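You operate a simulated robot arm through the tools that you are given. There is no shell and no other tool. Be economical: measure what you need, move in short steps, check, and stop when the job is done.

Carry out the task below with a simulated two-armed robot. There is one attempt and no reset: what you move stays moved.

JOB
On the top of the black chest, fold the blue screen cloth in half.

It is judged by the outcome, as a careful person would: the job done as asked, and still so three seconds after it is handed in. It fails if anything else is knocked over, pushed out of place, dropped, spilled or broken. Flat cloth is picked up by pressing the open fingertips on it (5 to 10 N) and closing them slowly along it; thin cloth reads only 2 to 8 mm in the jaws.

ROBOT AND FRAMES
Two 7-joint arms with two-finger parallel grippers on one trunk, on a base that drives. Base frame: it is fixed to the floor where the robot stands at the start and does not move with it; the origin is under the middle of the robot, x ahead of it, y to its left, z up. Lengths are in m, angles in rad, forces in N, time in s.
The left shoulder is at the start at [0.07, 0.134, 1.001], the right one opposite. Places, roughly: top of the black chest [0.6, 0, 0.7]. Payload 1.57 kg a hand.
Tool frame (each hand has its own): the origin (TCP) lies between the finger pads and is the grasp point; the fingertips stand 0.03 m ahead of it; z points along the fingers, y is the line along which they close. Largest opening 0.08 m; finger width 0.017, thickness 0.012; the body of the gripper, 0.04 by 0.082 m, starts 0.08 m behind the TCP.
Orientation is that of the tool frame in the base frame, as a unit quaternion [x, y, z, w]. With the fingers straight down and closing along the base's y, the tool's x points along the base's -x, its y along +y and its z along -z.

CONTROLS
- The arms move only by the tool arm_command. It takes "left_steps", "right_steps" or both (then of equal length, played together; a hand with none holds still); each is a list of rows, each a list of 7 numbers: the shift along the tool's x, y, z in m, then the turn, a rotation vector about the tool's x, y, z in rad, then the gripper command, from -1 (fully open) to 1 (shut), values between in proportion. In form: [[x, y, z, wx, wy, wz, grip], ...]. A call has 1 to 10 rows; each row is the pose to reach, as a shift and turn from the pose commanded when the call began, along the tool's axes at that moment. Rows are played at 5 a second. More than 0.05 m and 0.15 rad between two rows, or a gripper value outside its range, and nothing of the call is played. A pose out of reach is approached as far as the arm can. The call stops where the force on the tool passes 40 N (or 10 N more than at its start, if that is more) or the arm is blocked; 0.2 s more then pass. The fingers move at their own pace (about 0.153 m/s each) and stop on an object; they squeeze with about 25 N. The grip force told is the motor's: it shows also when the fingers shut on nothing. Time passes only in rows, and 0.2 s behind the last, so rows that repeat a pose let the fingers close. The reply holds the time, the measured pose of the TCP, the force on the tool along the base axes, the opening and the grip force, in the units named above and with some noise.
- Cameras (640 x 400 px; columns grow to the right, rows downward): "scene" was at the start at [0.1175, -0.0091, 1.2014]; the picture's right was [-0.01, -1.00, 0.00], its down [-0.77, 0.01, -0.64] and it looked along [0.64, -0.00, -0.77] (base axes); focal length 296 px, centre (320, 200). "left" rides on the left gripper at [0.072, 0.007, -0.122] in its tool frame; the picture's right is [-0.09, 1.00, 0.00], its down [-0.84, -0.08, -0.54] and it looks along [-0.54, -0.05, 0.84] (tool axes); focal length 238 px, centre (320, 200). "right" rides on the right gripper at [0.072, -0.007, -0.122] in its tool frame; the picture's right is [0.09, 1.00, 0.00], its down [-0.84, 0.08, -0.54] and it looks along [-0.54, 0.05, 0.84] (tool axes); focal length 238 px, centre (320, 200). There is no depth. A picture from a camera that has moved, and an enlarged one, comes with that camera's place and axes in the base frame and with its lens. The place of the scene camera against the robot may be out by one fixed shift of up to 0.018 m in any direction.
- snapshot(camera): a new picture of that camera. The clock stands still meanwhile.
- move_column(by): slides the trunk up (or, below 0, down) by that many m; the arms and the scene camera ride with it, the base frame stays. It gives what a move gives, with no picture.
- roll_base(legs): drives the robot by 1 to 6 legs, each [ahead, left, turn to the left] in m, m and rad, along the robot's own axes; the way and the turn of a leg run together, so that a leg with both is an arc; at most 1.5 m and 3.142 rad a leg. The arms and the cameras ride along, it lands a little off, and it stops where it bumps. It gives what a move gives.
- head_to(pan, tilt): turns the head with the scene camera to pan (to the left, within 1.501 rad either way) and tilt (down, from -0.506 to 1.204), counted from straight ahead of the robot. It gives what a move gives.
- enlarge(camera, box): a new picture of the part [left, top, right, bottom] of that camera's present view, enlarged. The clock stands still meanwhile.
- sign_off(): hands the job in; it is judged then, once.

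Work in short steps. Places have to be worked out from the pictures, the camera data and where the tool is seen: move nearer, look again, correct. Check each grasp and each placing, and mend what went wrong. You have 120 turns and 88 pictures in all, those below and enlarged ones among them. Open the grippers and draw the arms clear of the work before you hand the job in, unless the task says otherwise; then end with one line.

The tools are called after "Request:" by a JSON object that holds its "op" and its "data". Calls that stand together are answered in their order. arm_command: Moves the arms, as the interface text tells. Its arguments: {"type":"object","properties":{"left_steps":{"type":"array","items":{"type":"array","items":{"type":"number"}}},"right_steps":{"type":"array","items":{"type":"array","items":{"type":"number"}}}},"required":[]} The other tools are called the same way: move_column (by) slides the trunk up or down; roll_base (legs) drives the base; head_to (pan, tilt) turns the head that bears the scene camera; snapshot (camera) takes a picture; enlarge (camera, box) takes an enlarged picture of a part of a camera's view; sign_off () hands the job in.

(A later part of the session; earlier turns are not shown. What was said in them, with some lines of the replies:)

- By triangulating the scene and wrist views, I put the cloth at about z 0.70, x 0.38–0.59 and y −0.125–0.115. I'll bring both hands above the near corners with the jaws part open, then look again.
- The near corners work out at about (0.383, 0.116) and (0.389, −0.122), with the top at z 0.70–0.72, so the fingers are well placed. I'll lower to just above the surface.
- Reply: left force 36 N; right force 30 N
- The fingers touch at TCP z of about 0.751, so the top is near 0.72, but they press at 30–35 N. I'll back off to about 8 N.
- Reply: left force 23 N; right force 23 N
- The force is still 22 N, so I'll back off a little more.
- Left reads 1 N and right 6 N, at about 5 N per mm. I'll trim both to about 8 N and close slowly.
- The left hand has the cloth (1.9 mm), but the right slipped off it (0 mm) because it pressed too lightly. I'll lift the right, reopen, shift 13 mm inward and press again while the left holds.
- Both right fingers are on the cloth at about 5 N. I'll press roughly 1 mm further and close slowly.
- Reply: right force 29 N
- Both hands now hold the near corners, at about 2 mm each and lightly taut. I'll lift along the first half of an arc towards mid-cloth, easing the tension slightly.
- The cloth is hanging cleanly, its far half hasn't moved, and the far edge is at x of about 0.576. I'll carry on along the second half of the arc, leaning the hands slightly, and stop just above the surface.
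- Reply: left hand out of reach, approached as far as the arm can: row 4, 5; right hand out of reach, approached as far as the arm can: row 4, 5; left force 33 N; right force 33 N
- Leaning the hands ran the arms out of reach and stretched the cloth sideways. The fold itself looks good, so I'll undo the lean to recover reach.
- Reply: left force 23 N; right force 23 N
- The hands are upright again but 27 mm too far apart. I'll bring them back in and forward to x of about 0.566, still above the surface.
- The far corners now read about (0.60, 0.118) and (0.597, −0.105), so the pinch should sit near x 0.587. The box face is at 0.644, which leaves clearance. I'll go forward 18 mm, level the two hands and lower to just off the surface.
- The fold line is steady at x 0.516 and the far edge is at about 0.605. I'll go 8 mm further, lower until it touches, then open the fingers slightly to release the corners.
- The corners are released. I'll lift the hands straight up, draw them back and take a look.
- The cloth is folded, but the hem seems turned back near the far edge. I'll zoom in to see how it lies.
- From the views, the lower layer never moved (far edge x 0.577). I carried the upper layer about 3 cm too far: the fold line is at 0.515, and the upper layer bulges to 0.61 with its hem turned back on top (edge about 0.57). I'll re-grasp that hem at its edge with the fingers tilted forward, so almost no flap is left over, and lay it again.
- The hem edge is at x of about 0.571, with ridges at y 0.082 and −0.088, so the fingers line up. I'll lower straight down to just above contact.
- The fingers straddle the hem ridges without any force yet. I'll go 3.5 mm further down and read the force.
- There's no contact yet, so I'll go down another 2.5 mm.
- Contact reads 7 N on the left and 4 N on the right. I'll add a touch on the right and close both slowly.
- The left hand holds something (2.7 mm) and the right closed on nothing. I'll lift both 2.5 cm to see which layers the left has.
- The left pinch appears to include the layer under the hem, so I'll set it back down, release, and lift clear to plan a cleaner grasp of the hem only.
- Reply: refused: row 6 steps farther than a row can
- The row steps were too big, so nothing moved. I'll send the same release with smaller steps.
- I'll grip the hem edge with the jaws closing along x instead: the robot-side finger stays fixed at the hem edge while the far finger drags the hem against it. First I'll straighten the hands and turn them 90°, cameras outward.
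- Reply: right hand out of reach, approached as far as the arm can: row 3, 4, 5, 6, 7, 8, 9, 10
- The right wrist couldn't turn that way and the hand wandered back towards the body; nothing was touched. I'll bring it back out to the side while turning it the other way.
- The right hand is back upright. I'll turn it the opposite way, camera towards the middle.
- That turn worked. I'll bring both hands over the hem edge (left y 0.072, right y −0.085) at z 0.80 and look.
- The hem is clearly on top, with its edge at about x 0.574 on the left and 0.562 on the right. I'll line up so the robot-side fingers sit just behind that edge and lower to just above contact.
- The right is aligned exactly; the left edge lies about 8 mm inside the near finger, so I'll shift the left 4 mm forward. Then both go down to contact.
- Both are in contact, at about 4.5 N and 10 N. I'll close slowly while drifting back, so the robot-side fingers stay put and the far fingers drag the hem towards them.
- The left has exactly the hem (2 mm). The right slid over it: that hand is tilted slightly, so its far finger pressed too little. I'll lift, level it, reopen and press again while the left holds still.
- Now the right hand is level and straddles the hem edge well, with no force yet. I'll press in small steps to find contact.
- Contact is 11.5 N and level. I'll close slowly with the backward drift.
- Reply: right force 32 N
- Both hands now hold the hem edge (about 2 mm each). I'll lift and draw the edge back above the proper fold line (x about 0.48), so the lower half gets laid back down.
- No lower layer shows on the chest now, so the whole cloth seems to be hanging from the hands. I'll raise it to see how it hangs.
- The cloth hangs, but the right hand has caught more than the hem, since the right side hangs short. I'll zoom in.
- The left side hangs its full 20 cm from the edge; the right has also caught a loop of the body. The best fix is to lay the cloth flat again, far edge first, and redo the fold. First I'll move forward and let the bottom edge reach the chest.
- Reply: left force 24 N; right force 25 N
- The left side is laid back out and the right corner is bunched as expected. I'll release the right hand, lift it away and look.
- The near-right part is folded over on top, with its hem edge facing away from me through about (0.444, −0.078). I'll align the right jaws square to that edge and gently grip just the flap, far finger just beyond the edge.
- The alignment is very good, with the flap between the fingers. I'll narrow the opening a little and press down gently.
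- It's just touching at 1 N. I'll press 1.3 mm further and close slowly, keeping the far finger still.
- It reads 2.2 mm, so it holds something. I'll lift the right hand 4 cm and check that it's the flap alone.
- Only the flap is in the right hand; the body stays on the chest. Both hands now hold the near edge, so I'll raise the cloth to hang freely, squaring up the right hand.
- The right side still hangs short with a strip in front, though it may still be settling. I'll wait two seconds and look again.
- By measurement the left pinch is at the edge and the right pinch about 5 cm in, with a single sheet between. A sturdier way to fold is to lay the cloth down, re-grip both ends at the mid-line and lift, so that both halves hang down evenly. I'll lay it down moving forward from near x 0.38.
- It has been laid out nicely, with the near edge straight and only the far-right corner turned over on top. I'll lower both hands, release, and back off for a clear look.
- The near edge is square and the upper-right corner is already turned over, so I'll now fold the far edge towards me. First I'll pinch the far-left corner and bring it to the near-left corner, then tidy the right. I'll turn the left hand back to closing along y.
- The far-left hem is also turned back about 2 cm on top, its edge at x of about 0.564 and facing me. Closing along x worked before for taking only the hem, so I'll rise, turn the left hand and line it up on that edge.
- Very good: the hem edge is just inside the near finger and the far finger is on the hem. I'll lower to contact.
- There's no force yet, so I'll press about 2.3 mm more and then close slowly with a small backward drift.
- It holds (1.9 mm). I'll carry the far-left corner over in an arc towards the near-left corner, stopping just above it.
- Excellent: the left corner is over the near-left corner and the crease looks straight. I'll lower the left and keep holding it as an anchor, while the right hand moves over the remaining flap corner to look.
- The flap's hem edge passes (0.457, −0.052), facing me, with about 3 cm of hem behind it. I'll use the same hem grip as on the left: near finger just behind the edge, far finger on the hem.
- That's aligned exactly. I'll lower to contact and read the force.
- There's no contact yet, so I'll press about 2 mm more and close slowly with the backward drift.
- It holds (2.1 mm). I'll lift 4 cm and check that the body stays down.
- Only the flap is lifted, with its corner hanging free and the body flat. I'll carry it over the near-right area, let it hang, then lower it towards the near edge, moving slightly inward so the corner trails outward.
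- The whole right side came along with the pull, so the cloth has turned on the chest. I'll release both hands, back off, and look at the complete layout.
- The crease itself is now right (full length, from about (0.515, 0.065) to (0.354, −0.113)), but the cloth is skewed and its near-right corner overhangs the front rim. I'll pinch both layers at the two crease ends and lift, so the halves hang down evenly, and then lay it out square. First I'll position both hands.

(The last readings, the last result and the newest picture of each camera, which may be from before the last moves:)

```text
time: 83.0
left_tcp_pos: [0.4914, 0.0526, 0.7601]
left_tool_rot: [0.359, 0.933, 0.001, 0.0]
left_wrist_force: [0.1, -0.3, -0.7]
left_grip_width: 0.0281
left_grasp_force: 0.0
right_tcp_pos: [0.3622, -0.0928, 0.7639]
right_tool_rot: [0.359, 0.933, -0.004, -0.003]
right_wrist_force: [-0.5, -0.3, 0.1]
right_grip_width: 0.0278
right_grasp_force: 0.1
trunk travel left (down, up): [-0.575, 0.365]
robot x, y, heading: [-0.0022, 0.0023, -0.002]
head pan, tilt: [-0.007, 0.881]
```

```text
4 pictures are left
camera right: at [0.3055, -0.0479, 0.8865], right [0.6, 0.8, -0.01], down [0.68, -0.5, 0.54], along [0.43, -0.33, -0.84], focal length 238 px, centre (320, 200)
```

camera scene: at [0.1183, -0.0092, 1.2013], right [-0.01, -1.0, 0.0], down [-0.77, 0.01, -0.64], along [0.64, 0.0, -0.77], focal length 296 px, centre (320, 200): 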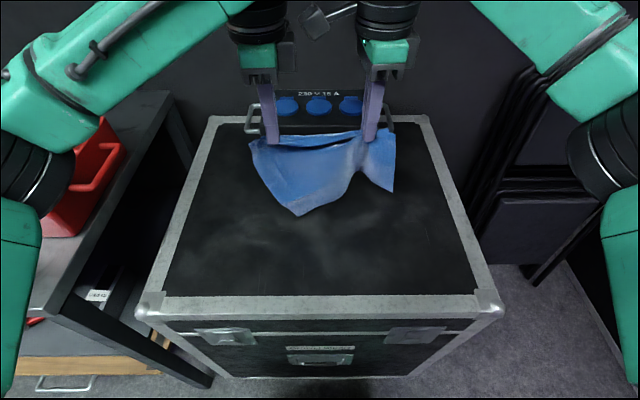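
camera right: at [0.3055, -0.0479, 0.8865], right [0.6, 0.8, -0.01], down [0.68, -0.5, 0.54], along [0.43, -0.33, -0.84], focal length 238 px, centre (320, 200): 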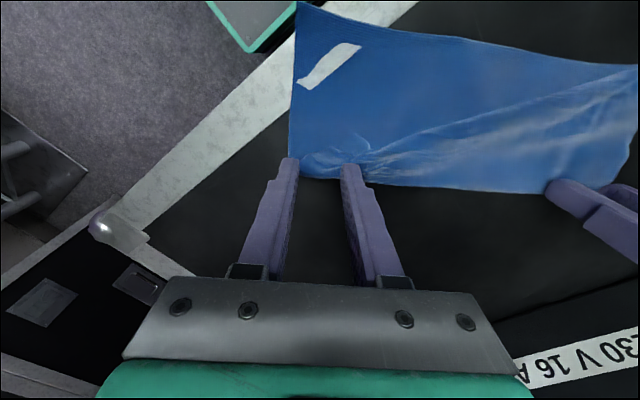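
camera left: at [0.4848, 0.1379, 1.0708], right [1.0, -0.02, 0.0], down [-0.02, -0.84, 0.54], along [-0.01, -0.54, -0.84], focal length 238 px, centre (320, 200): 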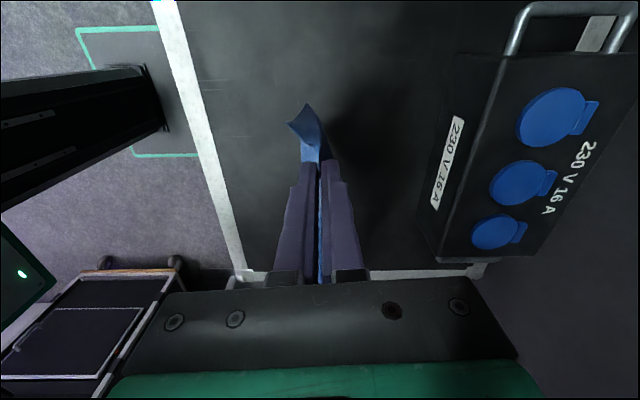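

This view is very clear: the right pinch point lies about 1.5 cm inside the crease, near the bunched hem corner. I'll shift it closer to the crease and further along it to avoid that hem, shift the left slightly too, and lower both.

Request:
{"op": "arm_command", "data": {"left_steps": [[-0.004, 0, 0.003, 0, 0, 0, 0.3], [-0.004, 0, 0.007, 0, 0, 0, 0.3], [-0.004, 0, 0.0095, 0, 0, 0, 0.3]], "right_steps": [[-0.009, 0.025, 0.004, 0, 0, 0, 0.3], [-0.009, 0.025, 0.009, 0, 0, 0, 0.3], [-0.009, 0.025, 0.013, 0, 0, 0, 0.3]]}}

```text
time: 83.8
left_tcp_pos: [0.495, 0.048, 0.7526]
left_tool_rot: [0.359, 0.933, -0.001, 0.001]
left_wrist_force: [0.4, -0.5, 5.4]
left_grip_width: 0.028
left_grasp_force: 0.3
right_tcp_pos: [0.3849, -0.0799, 0.7514]
right_tool_rot: [0.361, 0.933, -0.003, -0.003]
right_wrist_force: [1.7, -0.3, 10.1]
right_grip_width: 0.0287
right_grasp_force: 0.4
trunk travel left (down, up): [-0.575, 0.365]
robot x, y, heading: [-0.0003, 0.0001, -0.003]
head pan, tilt: [-0.007, 0.881]
```

The forces are 5 N (left) and 10 N (right). I'll add about 1 mm on the left and a touch on the right, then close both slowly.

Request:
{"op": "arm_command", "data": {"left_steps": [[0, 0, 0.0013, 0, 0, 0, 0.3], [0, 0, 0.0013, 0, 0, 0, 0.39], [0, 0, 0.0013, 0, 0, 0, 0.48], [0, 0, 0.0013, 0, 0, 0, 0.57], [0, 0, 0.0013, 0, 0, 0, 0.66], [0, 0, 0.0013, 0, 0, 0, 0.75], [0, 0, 0.0013, 0, 0, 0, 0.84], [0, 0, 0.0013, 0, 0, 0, 0.93], [0, 0, 0.0013, 0, 0, 0, 1], [0, 0, 0.0013, 0, 0, 0, 1]], "right_steps": [[0, 0, 0.0004, 0, 0, 0, 0.3], [0, 0, 0.0004, 0, 0, 0, 0.39], [0, 0, 0.0004, 0, 0, 0, 0.48], [0, 0, 0.0004, 0, 0, 0, 0.57], [0, 0, 0.0004, 0, 0, 0, 0.66], [0, 0, 0.0004, 0, 0, 0, 0.75], [0, 0, 0.0004, 0, 0, 0, 0.84], [0, 0, 0.0004, 0, 0, 0, 0.93], [0, 0, 0.0004, 0, 0, 0, 1], [0, 0, 0.0004, 0, 0, 0, 1]]}}

```text
time: 86.0
left_tcp_pos: [0.4941, 0.0483, 0.7518]
left_tool_rot: [0.36, 0.933, 0.0, 0.003]
left_wrist_force: [-4.5, -6.5, 25.7]
left_grip_width: 0.0016
left_grasp_force: 23.6
right_tcp_pos: [0.3812, -0.0812, 0.7524]
right_tool_rot: [0.36, 0.933, -0.002, -0.002]
right_wrist_force: [7.4, 8.5, 15.4]
right_grip_width: 0.002
right_grasp_force: 23.5
trunk travel left (down, up): [-0.575, 0.365]
robot x, y, heading: [0.0025, -0.0004, -0.002]
head pan, tilt: [-0.007, 0.881]
```

Both crease ends are gripped (1.6 and 2.0 mm). I'll lift straight up, then swing the hands so the crease runs squarely left to right.

Request:
{"op": "arm_command", "data": {"left_steps": [[0, -0.002, -0.03, 0, 0, 0, 1], [0, -0.003, -0.065, 0, 0, 0, 1], [0, -0.003, -0.1, 0, 0, 0, 1], [0.014, -0.006, -0.11, 0, 0, -0.1476, 1], [0.028, -0.009, -0.12, 0, 0, -0.295, 1], [0.042, -0.012, -0.13, 0, 0, -0.443, 1], [0.057, -0.015, -0.13, 0, 0, -0.59, 1], [0.071, -0.017, -0.13, 0, 0, -0.738, 1], [0.071, -0.017, -0.13, 0, 0, -0.738, 1], [0.071, -0.017, -0.13, 0, 0, -0.738, 1]], "right_steps": [[0, 0.002, -0.03, 0, 0, 0, 1], [0, 0.003, -0.065, 0, 0, 0, 1], [0, 0.003, -0.1, 0, 0, 0, 1], [-0.0075, 0.009, -0.11, 0, 0, -0.1476, 1], [-0.015, 0.015, -0.12, 0, 0, -0.295, 1], [-0.0225, 0.021, -0.13, 0, 0, -0.443, 1], [-0.03, 0.026, -0.13, 0, 0, -0.59, 1], [-0.0376, 0.0313, -0.13, 0, 0, -0.738, 1], [-0.0376, 0.0313, -0.13, 0, 0, -0.738, 1], [-0.0376, 0.0313, -0.13, 0, 0, -0.738, 1]]}}

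Request:
{"op": "enlarge", "data": {"camera": "scene", "box": [200, 120, 440, 270]}}

```text
time: 88.2
left_tcp_pos: [0.4318, 0.0848, 0.8804]
left_tool_rot: [-0.001, 1.0, 0.0, 0.001]
left_wrist_force: [-0.4, -2.2, 0.2]
left_grip_width: 0.0014
left_grasp_force: 24.2
right_tcp_pos: [0.4346, -0.0851, 0.8805]
right_tool_rot: [0.0, 1.0, -0.001, -0.004]
right_wrist_force: [-0.1, 1.7, -0.1]
right_grip_width: 0.0022
right_grasp_force: 23.6
trunk travel left (down, up): [-0.575, 0.365]
robot x, y, heading: [0.004, 0.0015, 0.002]
head pan, tilt: [-0.007, 0.881]
```

```text
2.67 times, centred on (320, 195) of scene
camera zoom: at [0.1175, -0.0089, 1.2014], right [-0.01, -1.0, 0.0], down [-0.77, 0.01, -0.64], along [0.64, 0.0, -0.77], focal length 790 px, centre (320, 213)
```

zoom: 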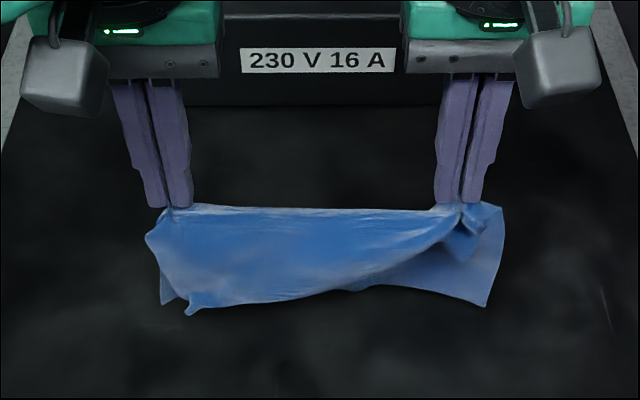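

Very close now: the back half hangs free and the left is right; only the front-right corner is caught in the right pinch. I'll lay the cloth down moving forward, with both halves trailing towards me.

Request:
{"op": "arm_command", "data": {"left_steps": [[-0.0205, 0, 0.005, 0, 0, 0, 1], [-0.04, 0, 0.014, 0, 0, 0, 1], [-0.058, 0, 0.025, 0, 0, 0, 1], [-0.074, 0, 0.042, 0, 0, 0, 1], [-0.087, 0, 0.062, 0, 0, 0, 1], [-0.097, 0, 0.084, 0, 0, 0, 1], [-0.103, 0, 0.105, 0, 0, 0, 1], [-0.105, 0, 0.126, 0, 0, 0, 1], [-0.105, 0, 0.126, 0, 0, 0, 1]], "right_steps": [[-0.0205, 0, 0.005, 0, 0, 0, 1], [-0.04, 0, 0.014, 0, 0, 0, 1], [-0.058, 0, 0.025, 0, 0, 0, 1], [-0.074, 0, 0.042, 0, 0, 0, 1], [-0.087, 0, 0.062, 0, 0, 0, 1], [-0.097, 0, 0.084, 0, 0, 0, 1], [-0.103, 0, 0.105, 0, 0, 0, 1], [-0.105, 0, 0.126, 0, 0, 0, 1], [-0.105, 0, 0.126, 0, 0, 0, 1]]}}

```text
time: 90.2
left_tcp_pos: [0.5348, 0.0812, 0.753]
left_tool_rot: [-0.001, 1.0, 0.001, 0.001]
left_wrist_force: [-0.4, -0.6, 2.8]
left_grip_width: 0.0018
left_grasp_force: 22.7
right_tcp_pos: [0.5375, -0.0832, 0.7527]
right_tool_rot: [-0.001, 1.0, -0.001, -0.003]
right_wrist_force: [1.6, 0.6, 8.9]
right_grip_width: 0.0023
right_grasp_force: 23.6
trunk travel left (down, up): [-0.575, 0.365]
robot x, y, heading: [0.002, -0.0028, -0.001]
head pan, tilt: [-0.007, 0.881]
```

It's laid flat. The left keeps its grip while the right releases, lifts, and moves 4 cm inward along the crease to take a clean section without the caught corner.

Request:
{"op": "arm_command", "data": {"right_steps": [[0, 0, 0, 0, 0, 0, 0.7], [0, 0, 0, 0, 0, 0, 0.3], [0, 0, -0.015, 0, 0, 0, 0.3], [0, 0.02, -0.025, 0, 0, 0, 0.3], [0, 0.043, -0.025, 0, 0, 0, 0.3], [0, 0.043, -0.01, 0, 0, 0, 0.3], [0, 0.043, -0.001, 0, 0, 0, 0.3], [0, 0.043, 0.0008, 0, 0, 0, 0.3]]}}

Request:
{"op": "enlarge", "data": {"camera": "right", "box": [80, 20, 560, 260]}}

```text
time: 92.0
left_tcp_pos: [0.5349, 0.0813, 0.752]
left_tool_rot: [0.0, 1.0, 0.0, 0.0]
left_wrist_force: [0.6, 0.6, 4.1]
left_grip_width: 0.0016
left_grasp_force: 23.5
right_tcp_pos: [0.538, -0.0415, 0.7514]
right_tool_rot: [-0.001, 1.0, -0.002, -0.004]
right_wrist_force: [0.3, 0.2, 3.7]
right_grip_width: 0.0279
right_grasp_force: 0.0
trunk travel left (down, up): [-0.575, 0.365]
robot x, y, heading: [0.0004, -0.0033, -0.003]
head pan, tilt: [-0.007, 0.881]
```

```text
1.33 times, centred on (320, 140) of right
camera zoom: at [0.466, -0.0466, 0.8746], right [-0.09, 1.0, 0.0], down [0.84, 0.08, 0.53], along [0.53, 0.05, -0.85], focal length 318 px, centre (320, 280)
```

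zoom: 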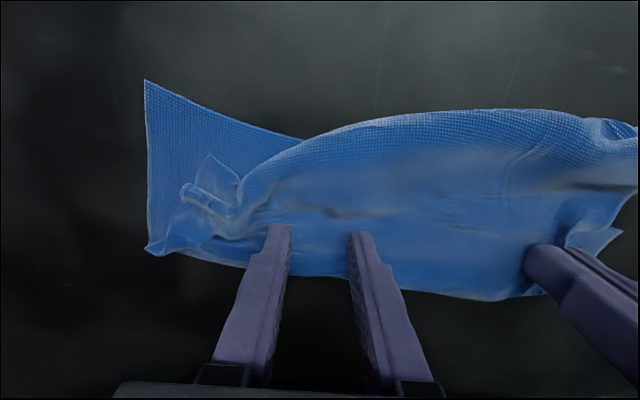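

This is useful: the caught corner is now loose, and the crease is at x 0.558, so the fingers are 2 cm inside it. I'll shift 14 mm towards the crease, press and pinch there.

Request:
{"op": "arm_command", "data": {"right_steps": [[0, 0, -0.008, 0, 0, 0, 0.3], [-0.014, -0.004, -0.008, 0, 0, 0, 0.3], [-0.014, -0.004, -0.001, 0, 0, 0, 0.3], [-0.014, -0.004, 0.0012, 0, 0, 0, 0.3]]}}

```text
time: 93.0
left_tcp_pos: [0.5348, 0.0811, 0.7521]
left_tool_rot: [0.0, 1.0, 0.0, 0.0]
left_wrist_force: [0.1, -0.5, 2.7]
left_grip_width: 0.0014
left_grasp_force: 23.1
right_tcp_pos: [0.5519, -0.0434, 0.7512]
right_tool_rot: [0.0, 1.0, 0.0, -0.003]
right_wrist_force: [1.5, -1.2, 11.5]
right_grip_width: 0.0278
right_grasp_force: 0.1
trunk travel left (down, up): [-0.575, 0.365]
robot x, y, heading: [-0.0003, -0.0013, 0.001]
head pan, tilt: [-0.007, 0.881]
```

Contact is 11.5 N. I'll close slowly.

Request:
{"op": "arm_command", "data": {"right_steps": [[0, 0, 0.0003, 0, 0, 0, 0.39], [0, 0, 0.0003, 0, 0, 0, 0.48], [0, 0, 0.0003, 0, 0, 0, 0.57], [0, 0, 0.0003, 0, 0, 0, 0.66], [0, 0, 0.0003, 0, 0, 0, 0.75], [0, 0, 0.0003, 0, 0, 0, 0.84], [0, 0, 0.0003, 0, 0, 0, 0.93], [0, 0, 0.0003, 0, 0, 0, 1], [0, 0, 0.0003, 0, 0, 0, 1]]}}

```text
time: 95.0
left_tcp_pos: [0.5341, 0.082, 0.7549]
left_tool_rot: [-0.001, 1.0, -0.001, 0.001]
left_wrist_force: [1.6, -7.9, 1.8]
left_grip_width: 0.0016
left_grasp_force: 22.8
right_tcp_pos: [0.5502, -0.044, 0.7515]
right_tool_rot: [-0.001, 1.0, -0.002, -0.002]
right_wrist_force: [0.8, 7.2, 23.2]
right_grip_width: 0.0027
right_grasp_force: 23.8
trunk travel left (down, up): [-0.575, 0.365]
robot x, y, heading: [0.0038, -0.0009, -0.004]
head pan, tilt: [-0.007, 0.881]
```

It holds (2.7 mm). I'll lift both hands up and back and give a small shake so the loose corner drops free.

Request:
{"op": "arm_command", "data": {"left_steps": [[0, -0.003, -0.03, 0, 0, 0, 1], [0.01, -0.003, -0.065, 0, 0, 0, 1], [0.035, -0.003, -0.1, 0, 0, 0, 1], [0.065, -0.003, -0.13, 0, 0, 0, 1], [0.1, -0.003, -0.15, 0, 0, 0, 1], [0.1, -0.003, -0.125, 0, 0, 0, 1], [0.1, -0.003, -0.155, 0, 0, 0, 1], [0.1, -0.003, -0.13, 0, 0, 0, 1], [0.1, -0.003, -0.13, 0, 0, 0, 1], [0.1, -0.003, -0.13, 0, 0, 0, 1]], "right_steps": [[0, 0.003, -0.03, 0, 0, 0, 1], [0.011, 0.003, -0.065, 0, 0, 0, 1], [0.038, 0.003, -0.1, 0, 0, 0, 1], [0.072, 0.003, -0.13, 0, 0, 0, 1], [0.11, 0.003, -0.15, 0, 0, 0, 1], [0.11, 0.003, -0.125, 0, 0, 0, 1], [0.11, 0.003, -0.155, 0, 0, 0, 1], [0.11, 0.003, -0.13, 0, 0, 0, 1], [0.11, 0.003, -0.13, 0, 0, 0, 1], [0.11, 0.003, -0.13, 0, 0, 0, 1]]}}

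Request:
{"op": "enlarge", "data": {"camera": "scene", "box": [200, 120, 440, 270]}}

```text
time: 97.2
left_tcp_pos: [0.4363, 0.0804, 0.8819]
left_tool_rot: [-0.001, 1.0, 0.001, 0.0]
left_wrist_force: [0.0, 1.1, 0.3]
left_grip_width: 0.0014
left_grasp_force: 23.2
right_tcp_pos: [0.4436, -0.0415, 0.8823]
right_tool_rot: [-0.001, 1.0, -0.003, -0.005]
right_wrist_force: [0.2, -0.3, 0.0]
right_grip_width: 0.0022
right_grasp_force: 23.9
trunk travel left (down, up): [-0.575, 0.365]
robot x, y, heading: [-0.001, 0.0021, 0.008]
head pan, tilt: [-0.007, 0.881]
```

```text
2.67 times, centred on (320, 195) of scene
camera zoom: at [0.1175, -0.0091, 1.2014], right [-0.01, -1.0, 0.0], down [-0.77, 0.01, -0.64], along [0.64, 0.0, -0.77], focal length 790 px, centre (320, 213)
```

zoom: 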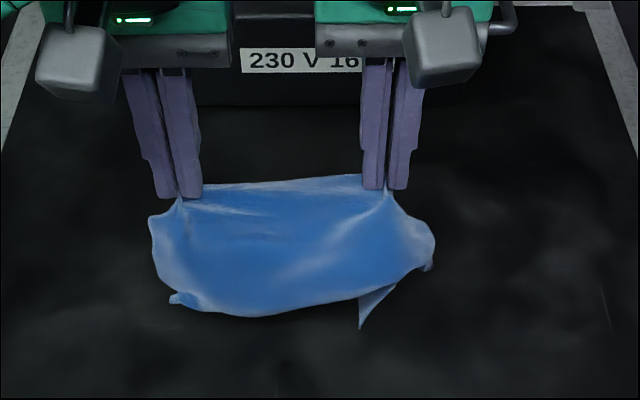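

The front-right corner has dropped free. The right end of the crease sags beyond the right pinch, so I'll lay the cloth while moving forward and to the left, making both the halves and the right end trail out. At the end I'll drag it a little to straighten it.

Request:
{"op": "arm_command", "data": {"left_steps": [[0, -0.025, 0, 0, 0, 0, 1], [0, -0.05, 0, 0, 0, 0, 1], [0, -0.05, 0, 0, 0, 0, 1], [0, -0.05, 0, 0, 0, 0, 1], [0, -0.05, 0, 0, 0, 0, 1]], "right_steps": [[0, -0.025, 0, 0, 0, 0, 1], [0, -0.05, 0, 0, 0, 0, 1], [0, -0.05, 0, 0, 0, 0, 1], [0, -0.05, 0, 0, 0, 0, 1], [0, -0.05, 0, 0, 0, 0, 1]]}}

Request:
{"op": "arm_command", "data": {"left_steps": [[-0.018, 0.003, 0.005, 0, 0, 0, 1], [-0.036, 0.008, 0.014, 0, 0, 0, 1], [-0.052, 0.016, 0.025, 0, 0, 0, 1], [-0.067, 0.025, 0.042, 0, 0, 0, 1], [-0.079, 0.036, 0.062, 0, 0, 0, 1], [-0.088, 0.048, 0.084, 0, 0, 0, 1], [-0.095, 0.06, 0.105, 0, 0, 0, 1], [-0.1, 0.07, 0.122, 0, 0, 0, 1], [-0.11, 0.08, 0.125, 0, 0, 0, 1], [-0.12, 0.09, 0.125, 0, 0, 0, 1]], "right_steps": [[-0.018, 0.003, 0.005, 0, 0, 0, 1], [-0.036, 0.008, 0.014, 0, 0, 0, 1], [-0.052, 0.016, 0.025, 0, 0, 0, 1], [-0.067, 0.025, 0.042, 0, 0, 0, 1], [-0.079, 0.036, 0.062, 0, 0, 0, 1], [-0.088, 0.048, 0.084, 0, 0, 0, 1], [-0.095, 0.06, 0.105, 0, 0, 0, 1], [-0.1, 0.07, 0.122, 0, 0, 0, 1], [-0.11, 0.08, 0.125, 0, 0, 0, 1], [-0.12, 0.09, 0.125, 0, 0, 0, 1]]}}

```text
time: 98.4
left_tcp_pos: [0.4387, 0.0308, 0.8832]
left_tool_rot: [-0.001, 1.0, 0.0, 0.0]
left_wrist_force: [0.1, 0.0, 0.0]
left_grip_width: 0.0018
left_grasp_force: 23.8
right_tcp_pos: [0.4443, -0.091, 0.8812]
right_tool_rot: [0.0, 1.0, -0.002, -0.005]
right_wrist_force: [0.3, 0.5, -1.3]
right_grip_width: 0.0024
right_grasp_force: 23.3
trunk travel left (down, up): [-0.575, 0.365]
robot x, y, heading: [0.0014, 0.002, 0.004]
head pan, tilt: [-0.007, 0.881]
```

```text
time: 100.6
left_tcp_pos: [0.5542, 0.1223, 0.7571]
left_tool_rot: [0.0, 1.0, -0.001, 0.0]
left_wrist_force: [0.3, -1.2, 0.5]
left_grip_width: 0.0017
left_grasp_force: 23.3
right_tcp_pos: [0.5622, -0.0001, 0.7533]
right_tool_rot: [-0.001, 1.0, -0.003, -0.005]
right_wrist_force: [-0.6, 1.2, 0.6]
right_grip_width: 0.0025
right_grasp_force: 23.5
trunk travel left (down, up): [-0.575, 0.365]
robot x, y, heading: [0.0038, -0.0029, -0.003]
head pan, tilt: [-0.007, 0.881]
```

I'll drag it a little further left and forward to straighten it, lower, and release both hands gently with a straight lift.

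Request:
{"op": "arm_command", "data": {"left_steps": [[-0.004, 0.01, 0, 0, 0, 0, 1], [-0.008, 0.02, 0.001, 0, 0, 0, 1], [-0.012, 0.03, 0.003, 0, 0, 0, 1], [-0.012, 0.03, 0.003, 0, 0, 0, 0.9], [-0.012, 0.03, 0.003, 0, 0, 0, 0.75], [-0.012, 0.03, 0.003, 0, 0, 0, 0.6], [-0.012, 0.03, -0.01, 0, 0, 0, 0.5], [-0.012, 0.03, -0.04, 0, 0, 0, 0.5], [-0.012, 0.03, -0.08, 0, 0, 0, 0.5], [0.0, 0.05, -0.12, 0, 0, 0, 0.5]], "right_steps": [[-0.004, 0.01, 0, 0, 0, 0, 1], [-0.008, 0.02, 0, 0, 0, 0, 1], [-0.012, 0.03, 0.001, 0, 0, 0, 1], [-0.012, 0.03, 0.001, 0, 0, 0, 0.9], [-0.012, 0.03, 0.001, 0, 0, 0, 0.75], [-0.012, 0.03, 0.001, 0, 0, 0, 0.6], [-0.012, 0.03, -0.01, 0, 0, 0, 0.5], [-0.012, 0.03, -0.04, 0, 0, 0, 0.5], [-0.012, 0.03, -0.08, 0, 0, 0, 0.5], [-0.01, 0.01, -0.12, 0, 0, 0, 0.5]]}}

Request:
{"op": "arm_command", "data": {"left_steps": [[0.02, 0.03, 0, 0, 0, 0, 0], [0.04, 0.06, 0, 0, 0, 0, 0], [0.06, 0.08, 0, 0, 0, 0, -0.5], [0.08, 0.1, 0, 0, 0, 0, -1], [0.08, 0.1, 0, 0, 0, 0, -1]], "right_steps": [[0.01, -0.045, 0, 0, 0, 0, 0], [0.03, -0.09, 0, 0, 0, 0, 0], [0.05, -0.135, 0, 0, 0, 0, -0.5], [0.07, -0.18, 0, 0, 0, 0, -1], [0.09, -0.225, 0, 0, 0, 0, -1]]}}

Request:
{"op": "enlarge", "data": {"camera": "scene", "box": [190, 140, 430, 290]}}

```text
time: 102.8
left_tcp_pos: [0.5549, 0.1738, 0.8795]
left_tool_rot: [-0.001, 1.0, 0.0, 0.0]
left_wrist_force: [-0.2, 0.8, -0.4]
left_grip_width: 0.0199
left_grasp_force: 0.0
right_tcp_pos: [0.5597, 0.0043, 0.8694]
right_tool_rot: [-0.001, 1.0, -0.002, -0.004]
right_wrist_force: [0.0, -0.2, -1.0]
right_grip_width: 0.0202
right_grasp_force: 0.0
right hand out of reach, approached as far as the arm can: row 1, 2, 3, 4, 5, 6, 7, 8, 9, 10
trunk travel left (down, up): [-0.575, 0.365]
robot x, y, heading: [0.0009, 0.0002, -0.003]
head pan, tilt: [-0.007, 0.881]
```

```text
time: 104.0
left_tcp_pos: [0.476, 0.27, 0.8802]
left_tool_rot: [-0.001, 1.0, 0.001, -0.001]
left_wrist_force: [0.5, 0.5, 0.5]
left_grip_width: 0.0799
left_grasp_force: 0.1
right_tcp_pos: [0.4695, -0.2233, 0.8701]
right_tool_rot: [-0.001, 1.0, -0.001, -0.006]
right_wrist_force: [0.0, -0.4, 0.4]
right_grip_width: 0.0799
right_grasp_force: 0.0
trunk travel left (down, up): [-0.575, 0.365]
robot x, y, heading: [-0.0, -0.0005, -0.002]
head pan, tilt: [-0.007, 0.881]
```

```text
2.67 times, centred on (310, 215) of scene
camera zoom: at [0.1168, -0.0113, 1.2014], right [-0.01, -1.0, 0.0], down [-0.77, 0.01, -0.64], along [0.64, 0.0, -0.77], focal length 790 px, centre (347, 160)
```

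zoom: 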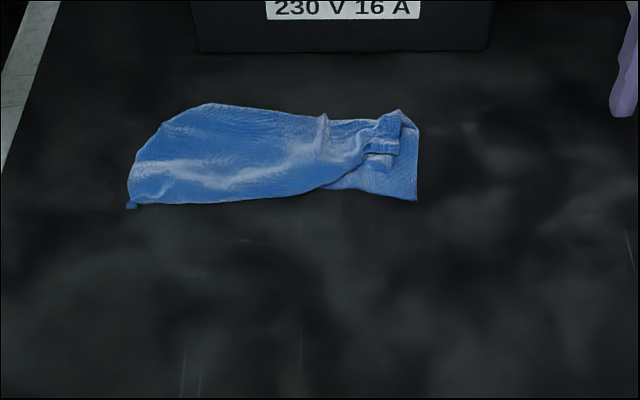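

I have no pictures left. In that last view, the fold lies well everywhere except the upper-right corner, still bunched at about (0.51, −0.033), with the lower corner at (0.486, −0.061). I'll make one careful small correction using the readings: the left hand pins the left part while the right hand turns to the hem grip.

Request:
{"op": "arm_command", "data": {"left_steps": [[0, -0.03, 0.01, 0, 0, 0, -0.25], [-0.01, -0.06, 0.02, 0, 0, 0, -0.25], [-0.02, -0.09, 0.04, 0, 0, 0, -0.25], [-0.035, -0.12, 0.06, 0, 0, 0, -0.25], [-0.044, -0.15, 0.08, 0, 0, 0, -0.25], [-0.044, -0.15, 0.1, 0, 0, 0, -0.25], [-0.044, -0.15, 0.115, 0, 0, 0, -0.25], [-0.044, -0.15, 0.122, 0, 0, 0, -0.25], [-0.044, -0.15, 0.126, 0, 0, 0, -0.25], [-0.044, -0.15, 0.129, 0, 0, 0, -0.25]], "right_steps": [[0, 0, 0, 0, 0, 0.15, 0.6], [0, 0, 0, 0, 0, 0.3, 0.6], [0, 0, 0, 0, 0, 0.45, 0.6], [0, 0, 0, 0, 0, 0.6, 0.6], [0, 0, 0, 0, 0, 0.75, 0.6], [0, 0, 0, 0, 0, 0.9, 0.6], [0, 0, 0, 0, 0, 1.05, 0.6], [0, 0, 0, 0, 0, 1.2, 0.6], [0, 0, 0, 0, 0, 1.35, 0.6], [0, 0, 0, 0, 0, 1.5, 0.6]]}}

```text
time: 106.2
left_tcp_pos: [0.5201, 0.1205, 0.7515]
left_tool_rot: [-0.001, 1.0, -0.001, 0.002]
left_wrist_force: [1.1, 0.6, 10.8]
left_grip_width: 0.0497
left_grasp_force: 0.2
right_tcp_pos: [0.4662, -0.2189, 0.8725]
right_tool_rot: [0.682, 0.731, -0.005, -0.002]
right_wrist_force: [-0.4, -0.3, 0.2]
right_grip_width: 0.0159
right_grasp_force: 0.1
trunk travel left (down, up): [-0.575, 0.365]
robot x, y, heading: [-0.0004, -0.0007, 0.005]
head pan, tilt: [-0.007, 0.881]
```

The left pins the cloth at 11 N. I'll move the right above the bunched hem edge and down to just above contact.

Request:
{"op": "arm_command", "data": {"right_steps": [[0.035, 0.012, 0.01, 0, 0, 0, 0.6], [0.07, 0.024, 0.02, 0, 0, 0, 0.6], [0.105, 0.036, 0.035, 0, 0, 0, 0.6], [0.14, 0.048, 0.05, 0, 0, 0, 0.6], [0.179, 0.0607, 0.065, 0, 0, 0, 0.6], [0.179, 0.0607, 0.095, 0, 0, 0, 0.6], [0.179, 0.0607, 0.113, 0, 0, 0, 0.6]]}}

```text
time: 107.8
left_tcp_pos: [0.5203, 0.1204, 0.7514]
left_tool_rot: [-0.002, 1.0, -0.001, 0.002]
left_wrist_force: [3.8, -0.4, 20.1]
left_grip_width: 0.0499
left_grasp_force: 0.0
right_tcp_pos: [0.515, -0.0378, 0.7594]
right_tool_rot: [0.681, 0.732, -0.004, -0.001]
right_wrist_force: [0.4, -0.6, -0.3]
right_grip_width: 0.0163
right_grasp_force: 0.2
trunk travel left (down, up): [-0.575, 0.365]
robot x, y, heading: [-0.0026, 0.001, -0.003]
head pan, tilt: [-0.007, 0.881]
```

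I'll lower the right to light contact and read.

Request:
{"op": "arm_command", "data": {"right_steps": [[0, 0, 0.004, 0, 0, 0, 0.6], [0, 0, 0.0075, 0, 0, 0, 0.6]]}}

```text
time: 108.4
left_tcp_pos: [0.5182, 0.1198, 0.7503]
left_tool_rot: [-0.002, 1.0, 0.0, 0.001]
left_wrist_force: [4.3, 0.1, 18.9]
left_grip_width: 0.0502
left_grasp_force: 0.1
right_tcp_pos: [0.5122, -0.0372, 0.7524]
right_tool_rot: [0.682, 0.732, -0.003, -0.002]
right_wrist_force: [0.4, 0.3, 6.5]
right_grip_width: 0.0166
right_grasp_force: 0.9
trunk travel left (down, up): [-0.575, 0.365]
robot x, y, heading: [0.0013, 0.0043, -0.001]
head pan, tilt: [-0.007, 0.881]
```

The right reads 6.5 N, which is right for taking the top layer only. I'll close slowly with the backward drift.

Request:
{"op": "arm_command", "data": {"right_steps": [[0, 0, 0, 0, 0, 0, 0.6], [0, -0.001, 0, 0, 0, 0, 0.65], [0, -0.002, 0, 0, 0, 0, 0.7], [0, -0.0035, 0, 0, 0, 0, 0.77], [0, -0.005, 0, 0, 0, 0, 0.84], [0, -0.006, 0, 0, 0, 0, 0.9], [0, -0.007, 0, 0, 0, 0, 0.96], [0, -0.008, 0, 0, 0, 0, 1], [0, -0.008, 0, 0, 0, 0, 1]]}}

```text
time: 110.4
left_tcp_pos: [0.5173, 0.1199, 0.7515]
left_tool_rot: [-0.001, 1.0, 0.001, 0.002]
left_wrist_force: [-3.0, -0.1, 13.5]
left_grip_width: 0.0501
left_grasp_force: 0.1
right_tcp_pos: [0.5041, -0.0378, 0.7514]
right_tool_rot: [0.681, 0.732, -0.003, 0.0]
right_wrist_force: [1.6, 0.3, 12.4]
right_grip_width: 0.0
right_grasp_force: 21.3
trunk travel left (down, up): [-0.575, 0.365]
robot x, y, heading: [0.0011, -0.0006, -0.001]
head pan, tilt: [-0.007, 0.881]
```

It closed on nothing. I'll lift, open wider, move 18 mm forward over the bunch and try once more with slightly more press.

Request:
{"op": "arm_command", "data": {"right_steps": [[0, 0, -0.012, 0, 0, 0, 1], [0, 0.01, -0.012, 0, 0, 0, 0.25], [0, 0.018, -0.012, 0, 0, 0, 0.25], [0, 0.018, -0.012, 0, 0, 0, 0.25], [0, 0.018, -0.004, 0, 0, 0, 0.25], [0, 0.018, 0.0002, 0, 0, 0, 0.25]]}}

```text
time: 111.8
left_tcp_pos: [0.5185, 0.1192, 0.7511]
left_tool_rot: [-0.001, 1.0, 0.001, 0.001]
left_wrist_force: [0.0, 0.3, 16.9]
left_grip_width: 0.05
left_grasp_force: 0.0
right_tcp_pos: [0.5222, -0.0368, 0.7528]
right_tool_rot: [0.681, 0.732, -0.002, -0.001]
right_wrist_force: [-0.1, -0.5, 2.6]
right_grip_width: 0.0301
right_grasp_force: 0.5
trunk travel left (down, up): [-0.575, 0.365]
robot x, y, heading: [-0.0001, -0.0021, 0.001]
head pan, tilt: [-0.007, 0.881]
```

It reads 2.6 N. I'll press 1.2 mm more, then close slowly with the drift.

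Request:
{"op": "arm_command", "data": {"right_steps": [[0, 0, 0.0012, 0, 0, 0, 0.25], [0, -0.0015, 0.0012, 0, 0, 0, 0.34], [0, -0.003, 0.0012, 0, 0, 0, 0.43], [0, -0.0045, 0.0012, 0, 0, 0, 0.52], [0, -0.006, 0.0012, 0, 0, 0, 0.61], [0, -0.0075, 0.0012, 0, 0, 0, 0.7], [0, -0.009, 0.0012, 0, 0, 0, 0.8], [0, -0.0105, 0.0012, 0, 0, 0, 0.9], [0, -0.012, 0.0012, 0, 0, 0, 1], [0, -0.012, 0.0012, 0, 0, 0, 1]]}}

```text
time: 114.0
left_tcp_pos: [0.5176, 0.121, 0.7514]
left_tool_rot: [-0.001, 1.0, 0.0, 0.001]
left_wrist_force: [-0.5, -0.9, 2.6]
left_grip_width: 0.0502
left_grasp_force: 0.2
right_tcp_pos: [0.5085, -0.0369, 0.7514]
right_tool_rot: [0.681, 0.732, -0.002, -0.001]
right_wrist_force: [6.7, 1.0, 30.7]
right_grip_width: 0.0022
right_grasp_force: 24.0
trunk travel left (down, up): [-0.575, 0.365]
robot x, y, heading: [0.0033, 0.0011, 0.0]
head pan, tilt: [-0.007, 0.881]
```

It's gripped (2.2 mm). I'll lift 4 cm so the corner hangs free, shift about 2.5 cm back and to the right, and lower it onto the lower layer's near-right corner.

Request:
{"op": "arm_command", "data": {"right_steps": [[0, 0, -0.02, 0, 0, 0, 1], [0, 0, -0.04, 0, 0, 0, 1], [0, 0, -0.04, 0, 0, 0, 1], [-0.007, -0.0125, -0.04, 0, 0, 0, 1], [-0.0143, -0.025, -0.035, 0, 0, 0, 1], [-0.0143, -0.027, -0.02, 0, 0, 0, 1], [-0.0143, -0.029, -0.006, 0, 0, 0, 1], [-0.0143, -0.029, -0.002, 0, 0, 0, 1]]}}

```text
time: 115.8
left_tcp_pos: [0.5193, 0.1203, 0.7507]
left_tool_rot: [0.0, 1.0, 0.001, 0.002]
left_wrist_force: [2.4, 0.4, 18.7]
left_grip_width: 0.0494
left_grasp_force: 0.1
right_tcp_pos: [0.4839, -0.0537, 0.7526]
right_tool_rot: [0.681, 0.732, -0.003, -0.003]
right_wrist_force: [0.5, -0.9, 5.4]
right_grip_width: 0.0017
right_grasp_force: 23.3
trunk travel left (down, up): [-0.575, 0.365]
robot x, y, heading: [-0.0008, 0.0, 0.0]
head pan, tilt: [-0.007, 0.881]
```

It's in place with hardly any pull. I'll release the right gently, lift both hands straight up and draw them clear.

Request:
{"op": "arm_command", "data": {"left_steps": [[0, 0, 0, 0, 0, 0, -0.25], [0, 0, 0, 0, 0, 0, -0.25], [0, 0, 0, 0, 0, 0, -0.25], [0, 0, -0.01, 0, 0, 0, -0.25], [0, 0, -0.05, 0, 0, 0, -0.25], [0, 0, -0.09, 0, 0, 0, -0.25], [0.01, 0.04, -0.12, 0, 0, 0, -0.5], [0.02, 0.08, -0.14, 0, 0, 0, -1], [0.04, 0.12, -0.15, 0, 0, 0, -1]], "right_steps": [[0, 0, 0, 0, 0, 0, 0.9], [0, 0, 0, 0, 0, 0, 0.75], [0, 0, 0, 0, 0, 0, 0.55], [0, 0, -0.01, 0, 0, 0, 0.5], [0, 0, -0.05, 0, 0, 0, 0.5], [0, 0, -0.09, 0, 0, 0, 0.0], [-0.04, 0, -0.11, 0, 0, 0, -0.5], [-0.085, 0, -0.12, 0, 0, 0, -1], [-0.13, 0, -0.13, 0, 0, 0, -1]]}}

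```text
refused: row 7 steps farther than a row can; nothing moved
```

The step was too big, so I'll resend it with smaller steps.

Request:
{"op": "arm_command", "data": {"left_steps": [[0, 0, 0, 0, 0, 0, -0.25], [0, 0, 0, 0, 0, 0, -0.25], [0, 0, 0, 0, 0, 0, -0.25], [0, 0, -0.01, 0, 0, 0, -0.25], [0, 0, -0.05, 0, 0, 0, -0.25], [0, 0, -0.09, 0, 0, 0, -0.25], [0.01, 0.03, -0.11, 0, 0, 0, -0.5], [0.02, 0.06, -0.13, 0, 0, 0, -1], [0.03, 0.1, -0.14, 0, 0, 0, -1]], "right_steps": [[0, 0, 0, 0, 0, 0, 0.9], [0, 0, 0, 0, 0, 0, 0.75], [0, 0, 0, 0, 0, 0, 0.55], [0, 0, -0.01, 0, 0, 0, 0.5], [0, 0, -0.05, 0, 0, 0, 0.5], [0, 0, -0.09, 0, 0, 0, 0.0], [-0.03, 0, -0.11, 0, 0, 0, -0.5], [-0.07, 0, -0.12, 0, 0, 0, -1], [-0.11, 0, -0.13, 0, 0, 0, -1]]}}

```text
time: 117.8
left_tcp_pos: [0.4897, 0.2206, 0.8886]
left_tool_rot: [-0.001, 1.0, -0.001, 0.0]
left_wrist_force: [1.3, -0.1, 1.1]
left_grip_width: 0.0801
left_grasp_force: 0.1
right_tcp_pos: [0.4925, -0.1646, 0.8833]
right_tool_rot: [0.681, 0.732, -0.004, -0.002]
right_wrist_force: [-0.5, 0.1, -0.4]
right_grip_width: 0.0802
right_grasp_force: 0.0
trunk travel left (down, up): [-0.575, 0.365]
robot x, y, heading: [0.0026, 0.0031, 0.001]
head pan, tilt: [-0.007, 0.881]
```

Both grippers are open and clear of the work, and the readings show nothing unexpected. I'm handing the job in.

Request:
{"op": "sign_off", "data": {}}

```text
The job is handed in.
```

The blue cloth is folded in half on top of the black chest, but I couldn't check the final state: the last correction, to the bunched upper-right corner, was made after I had used all my pictures, so that corner may not lie flat or line up.
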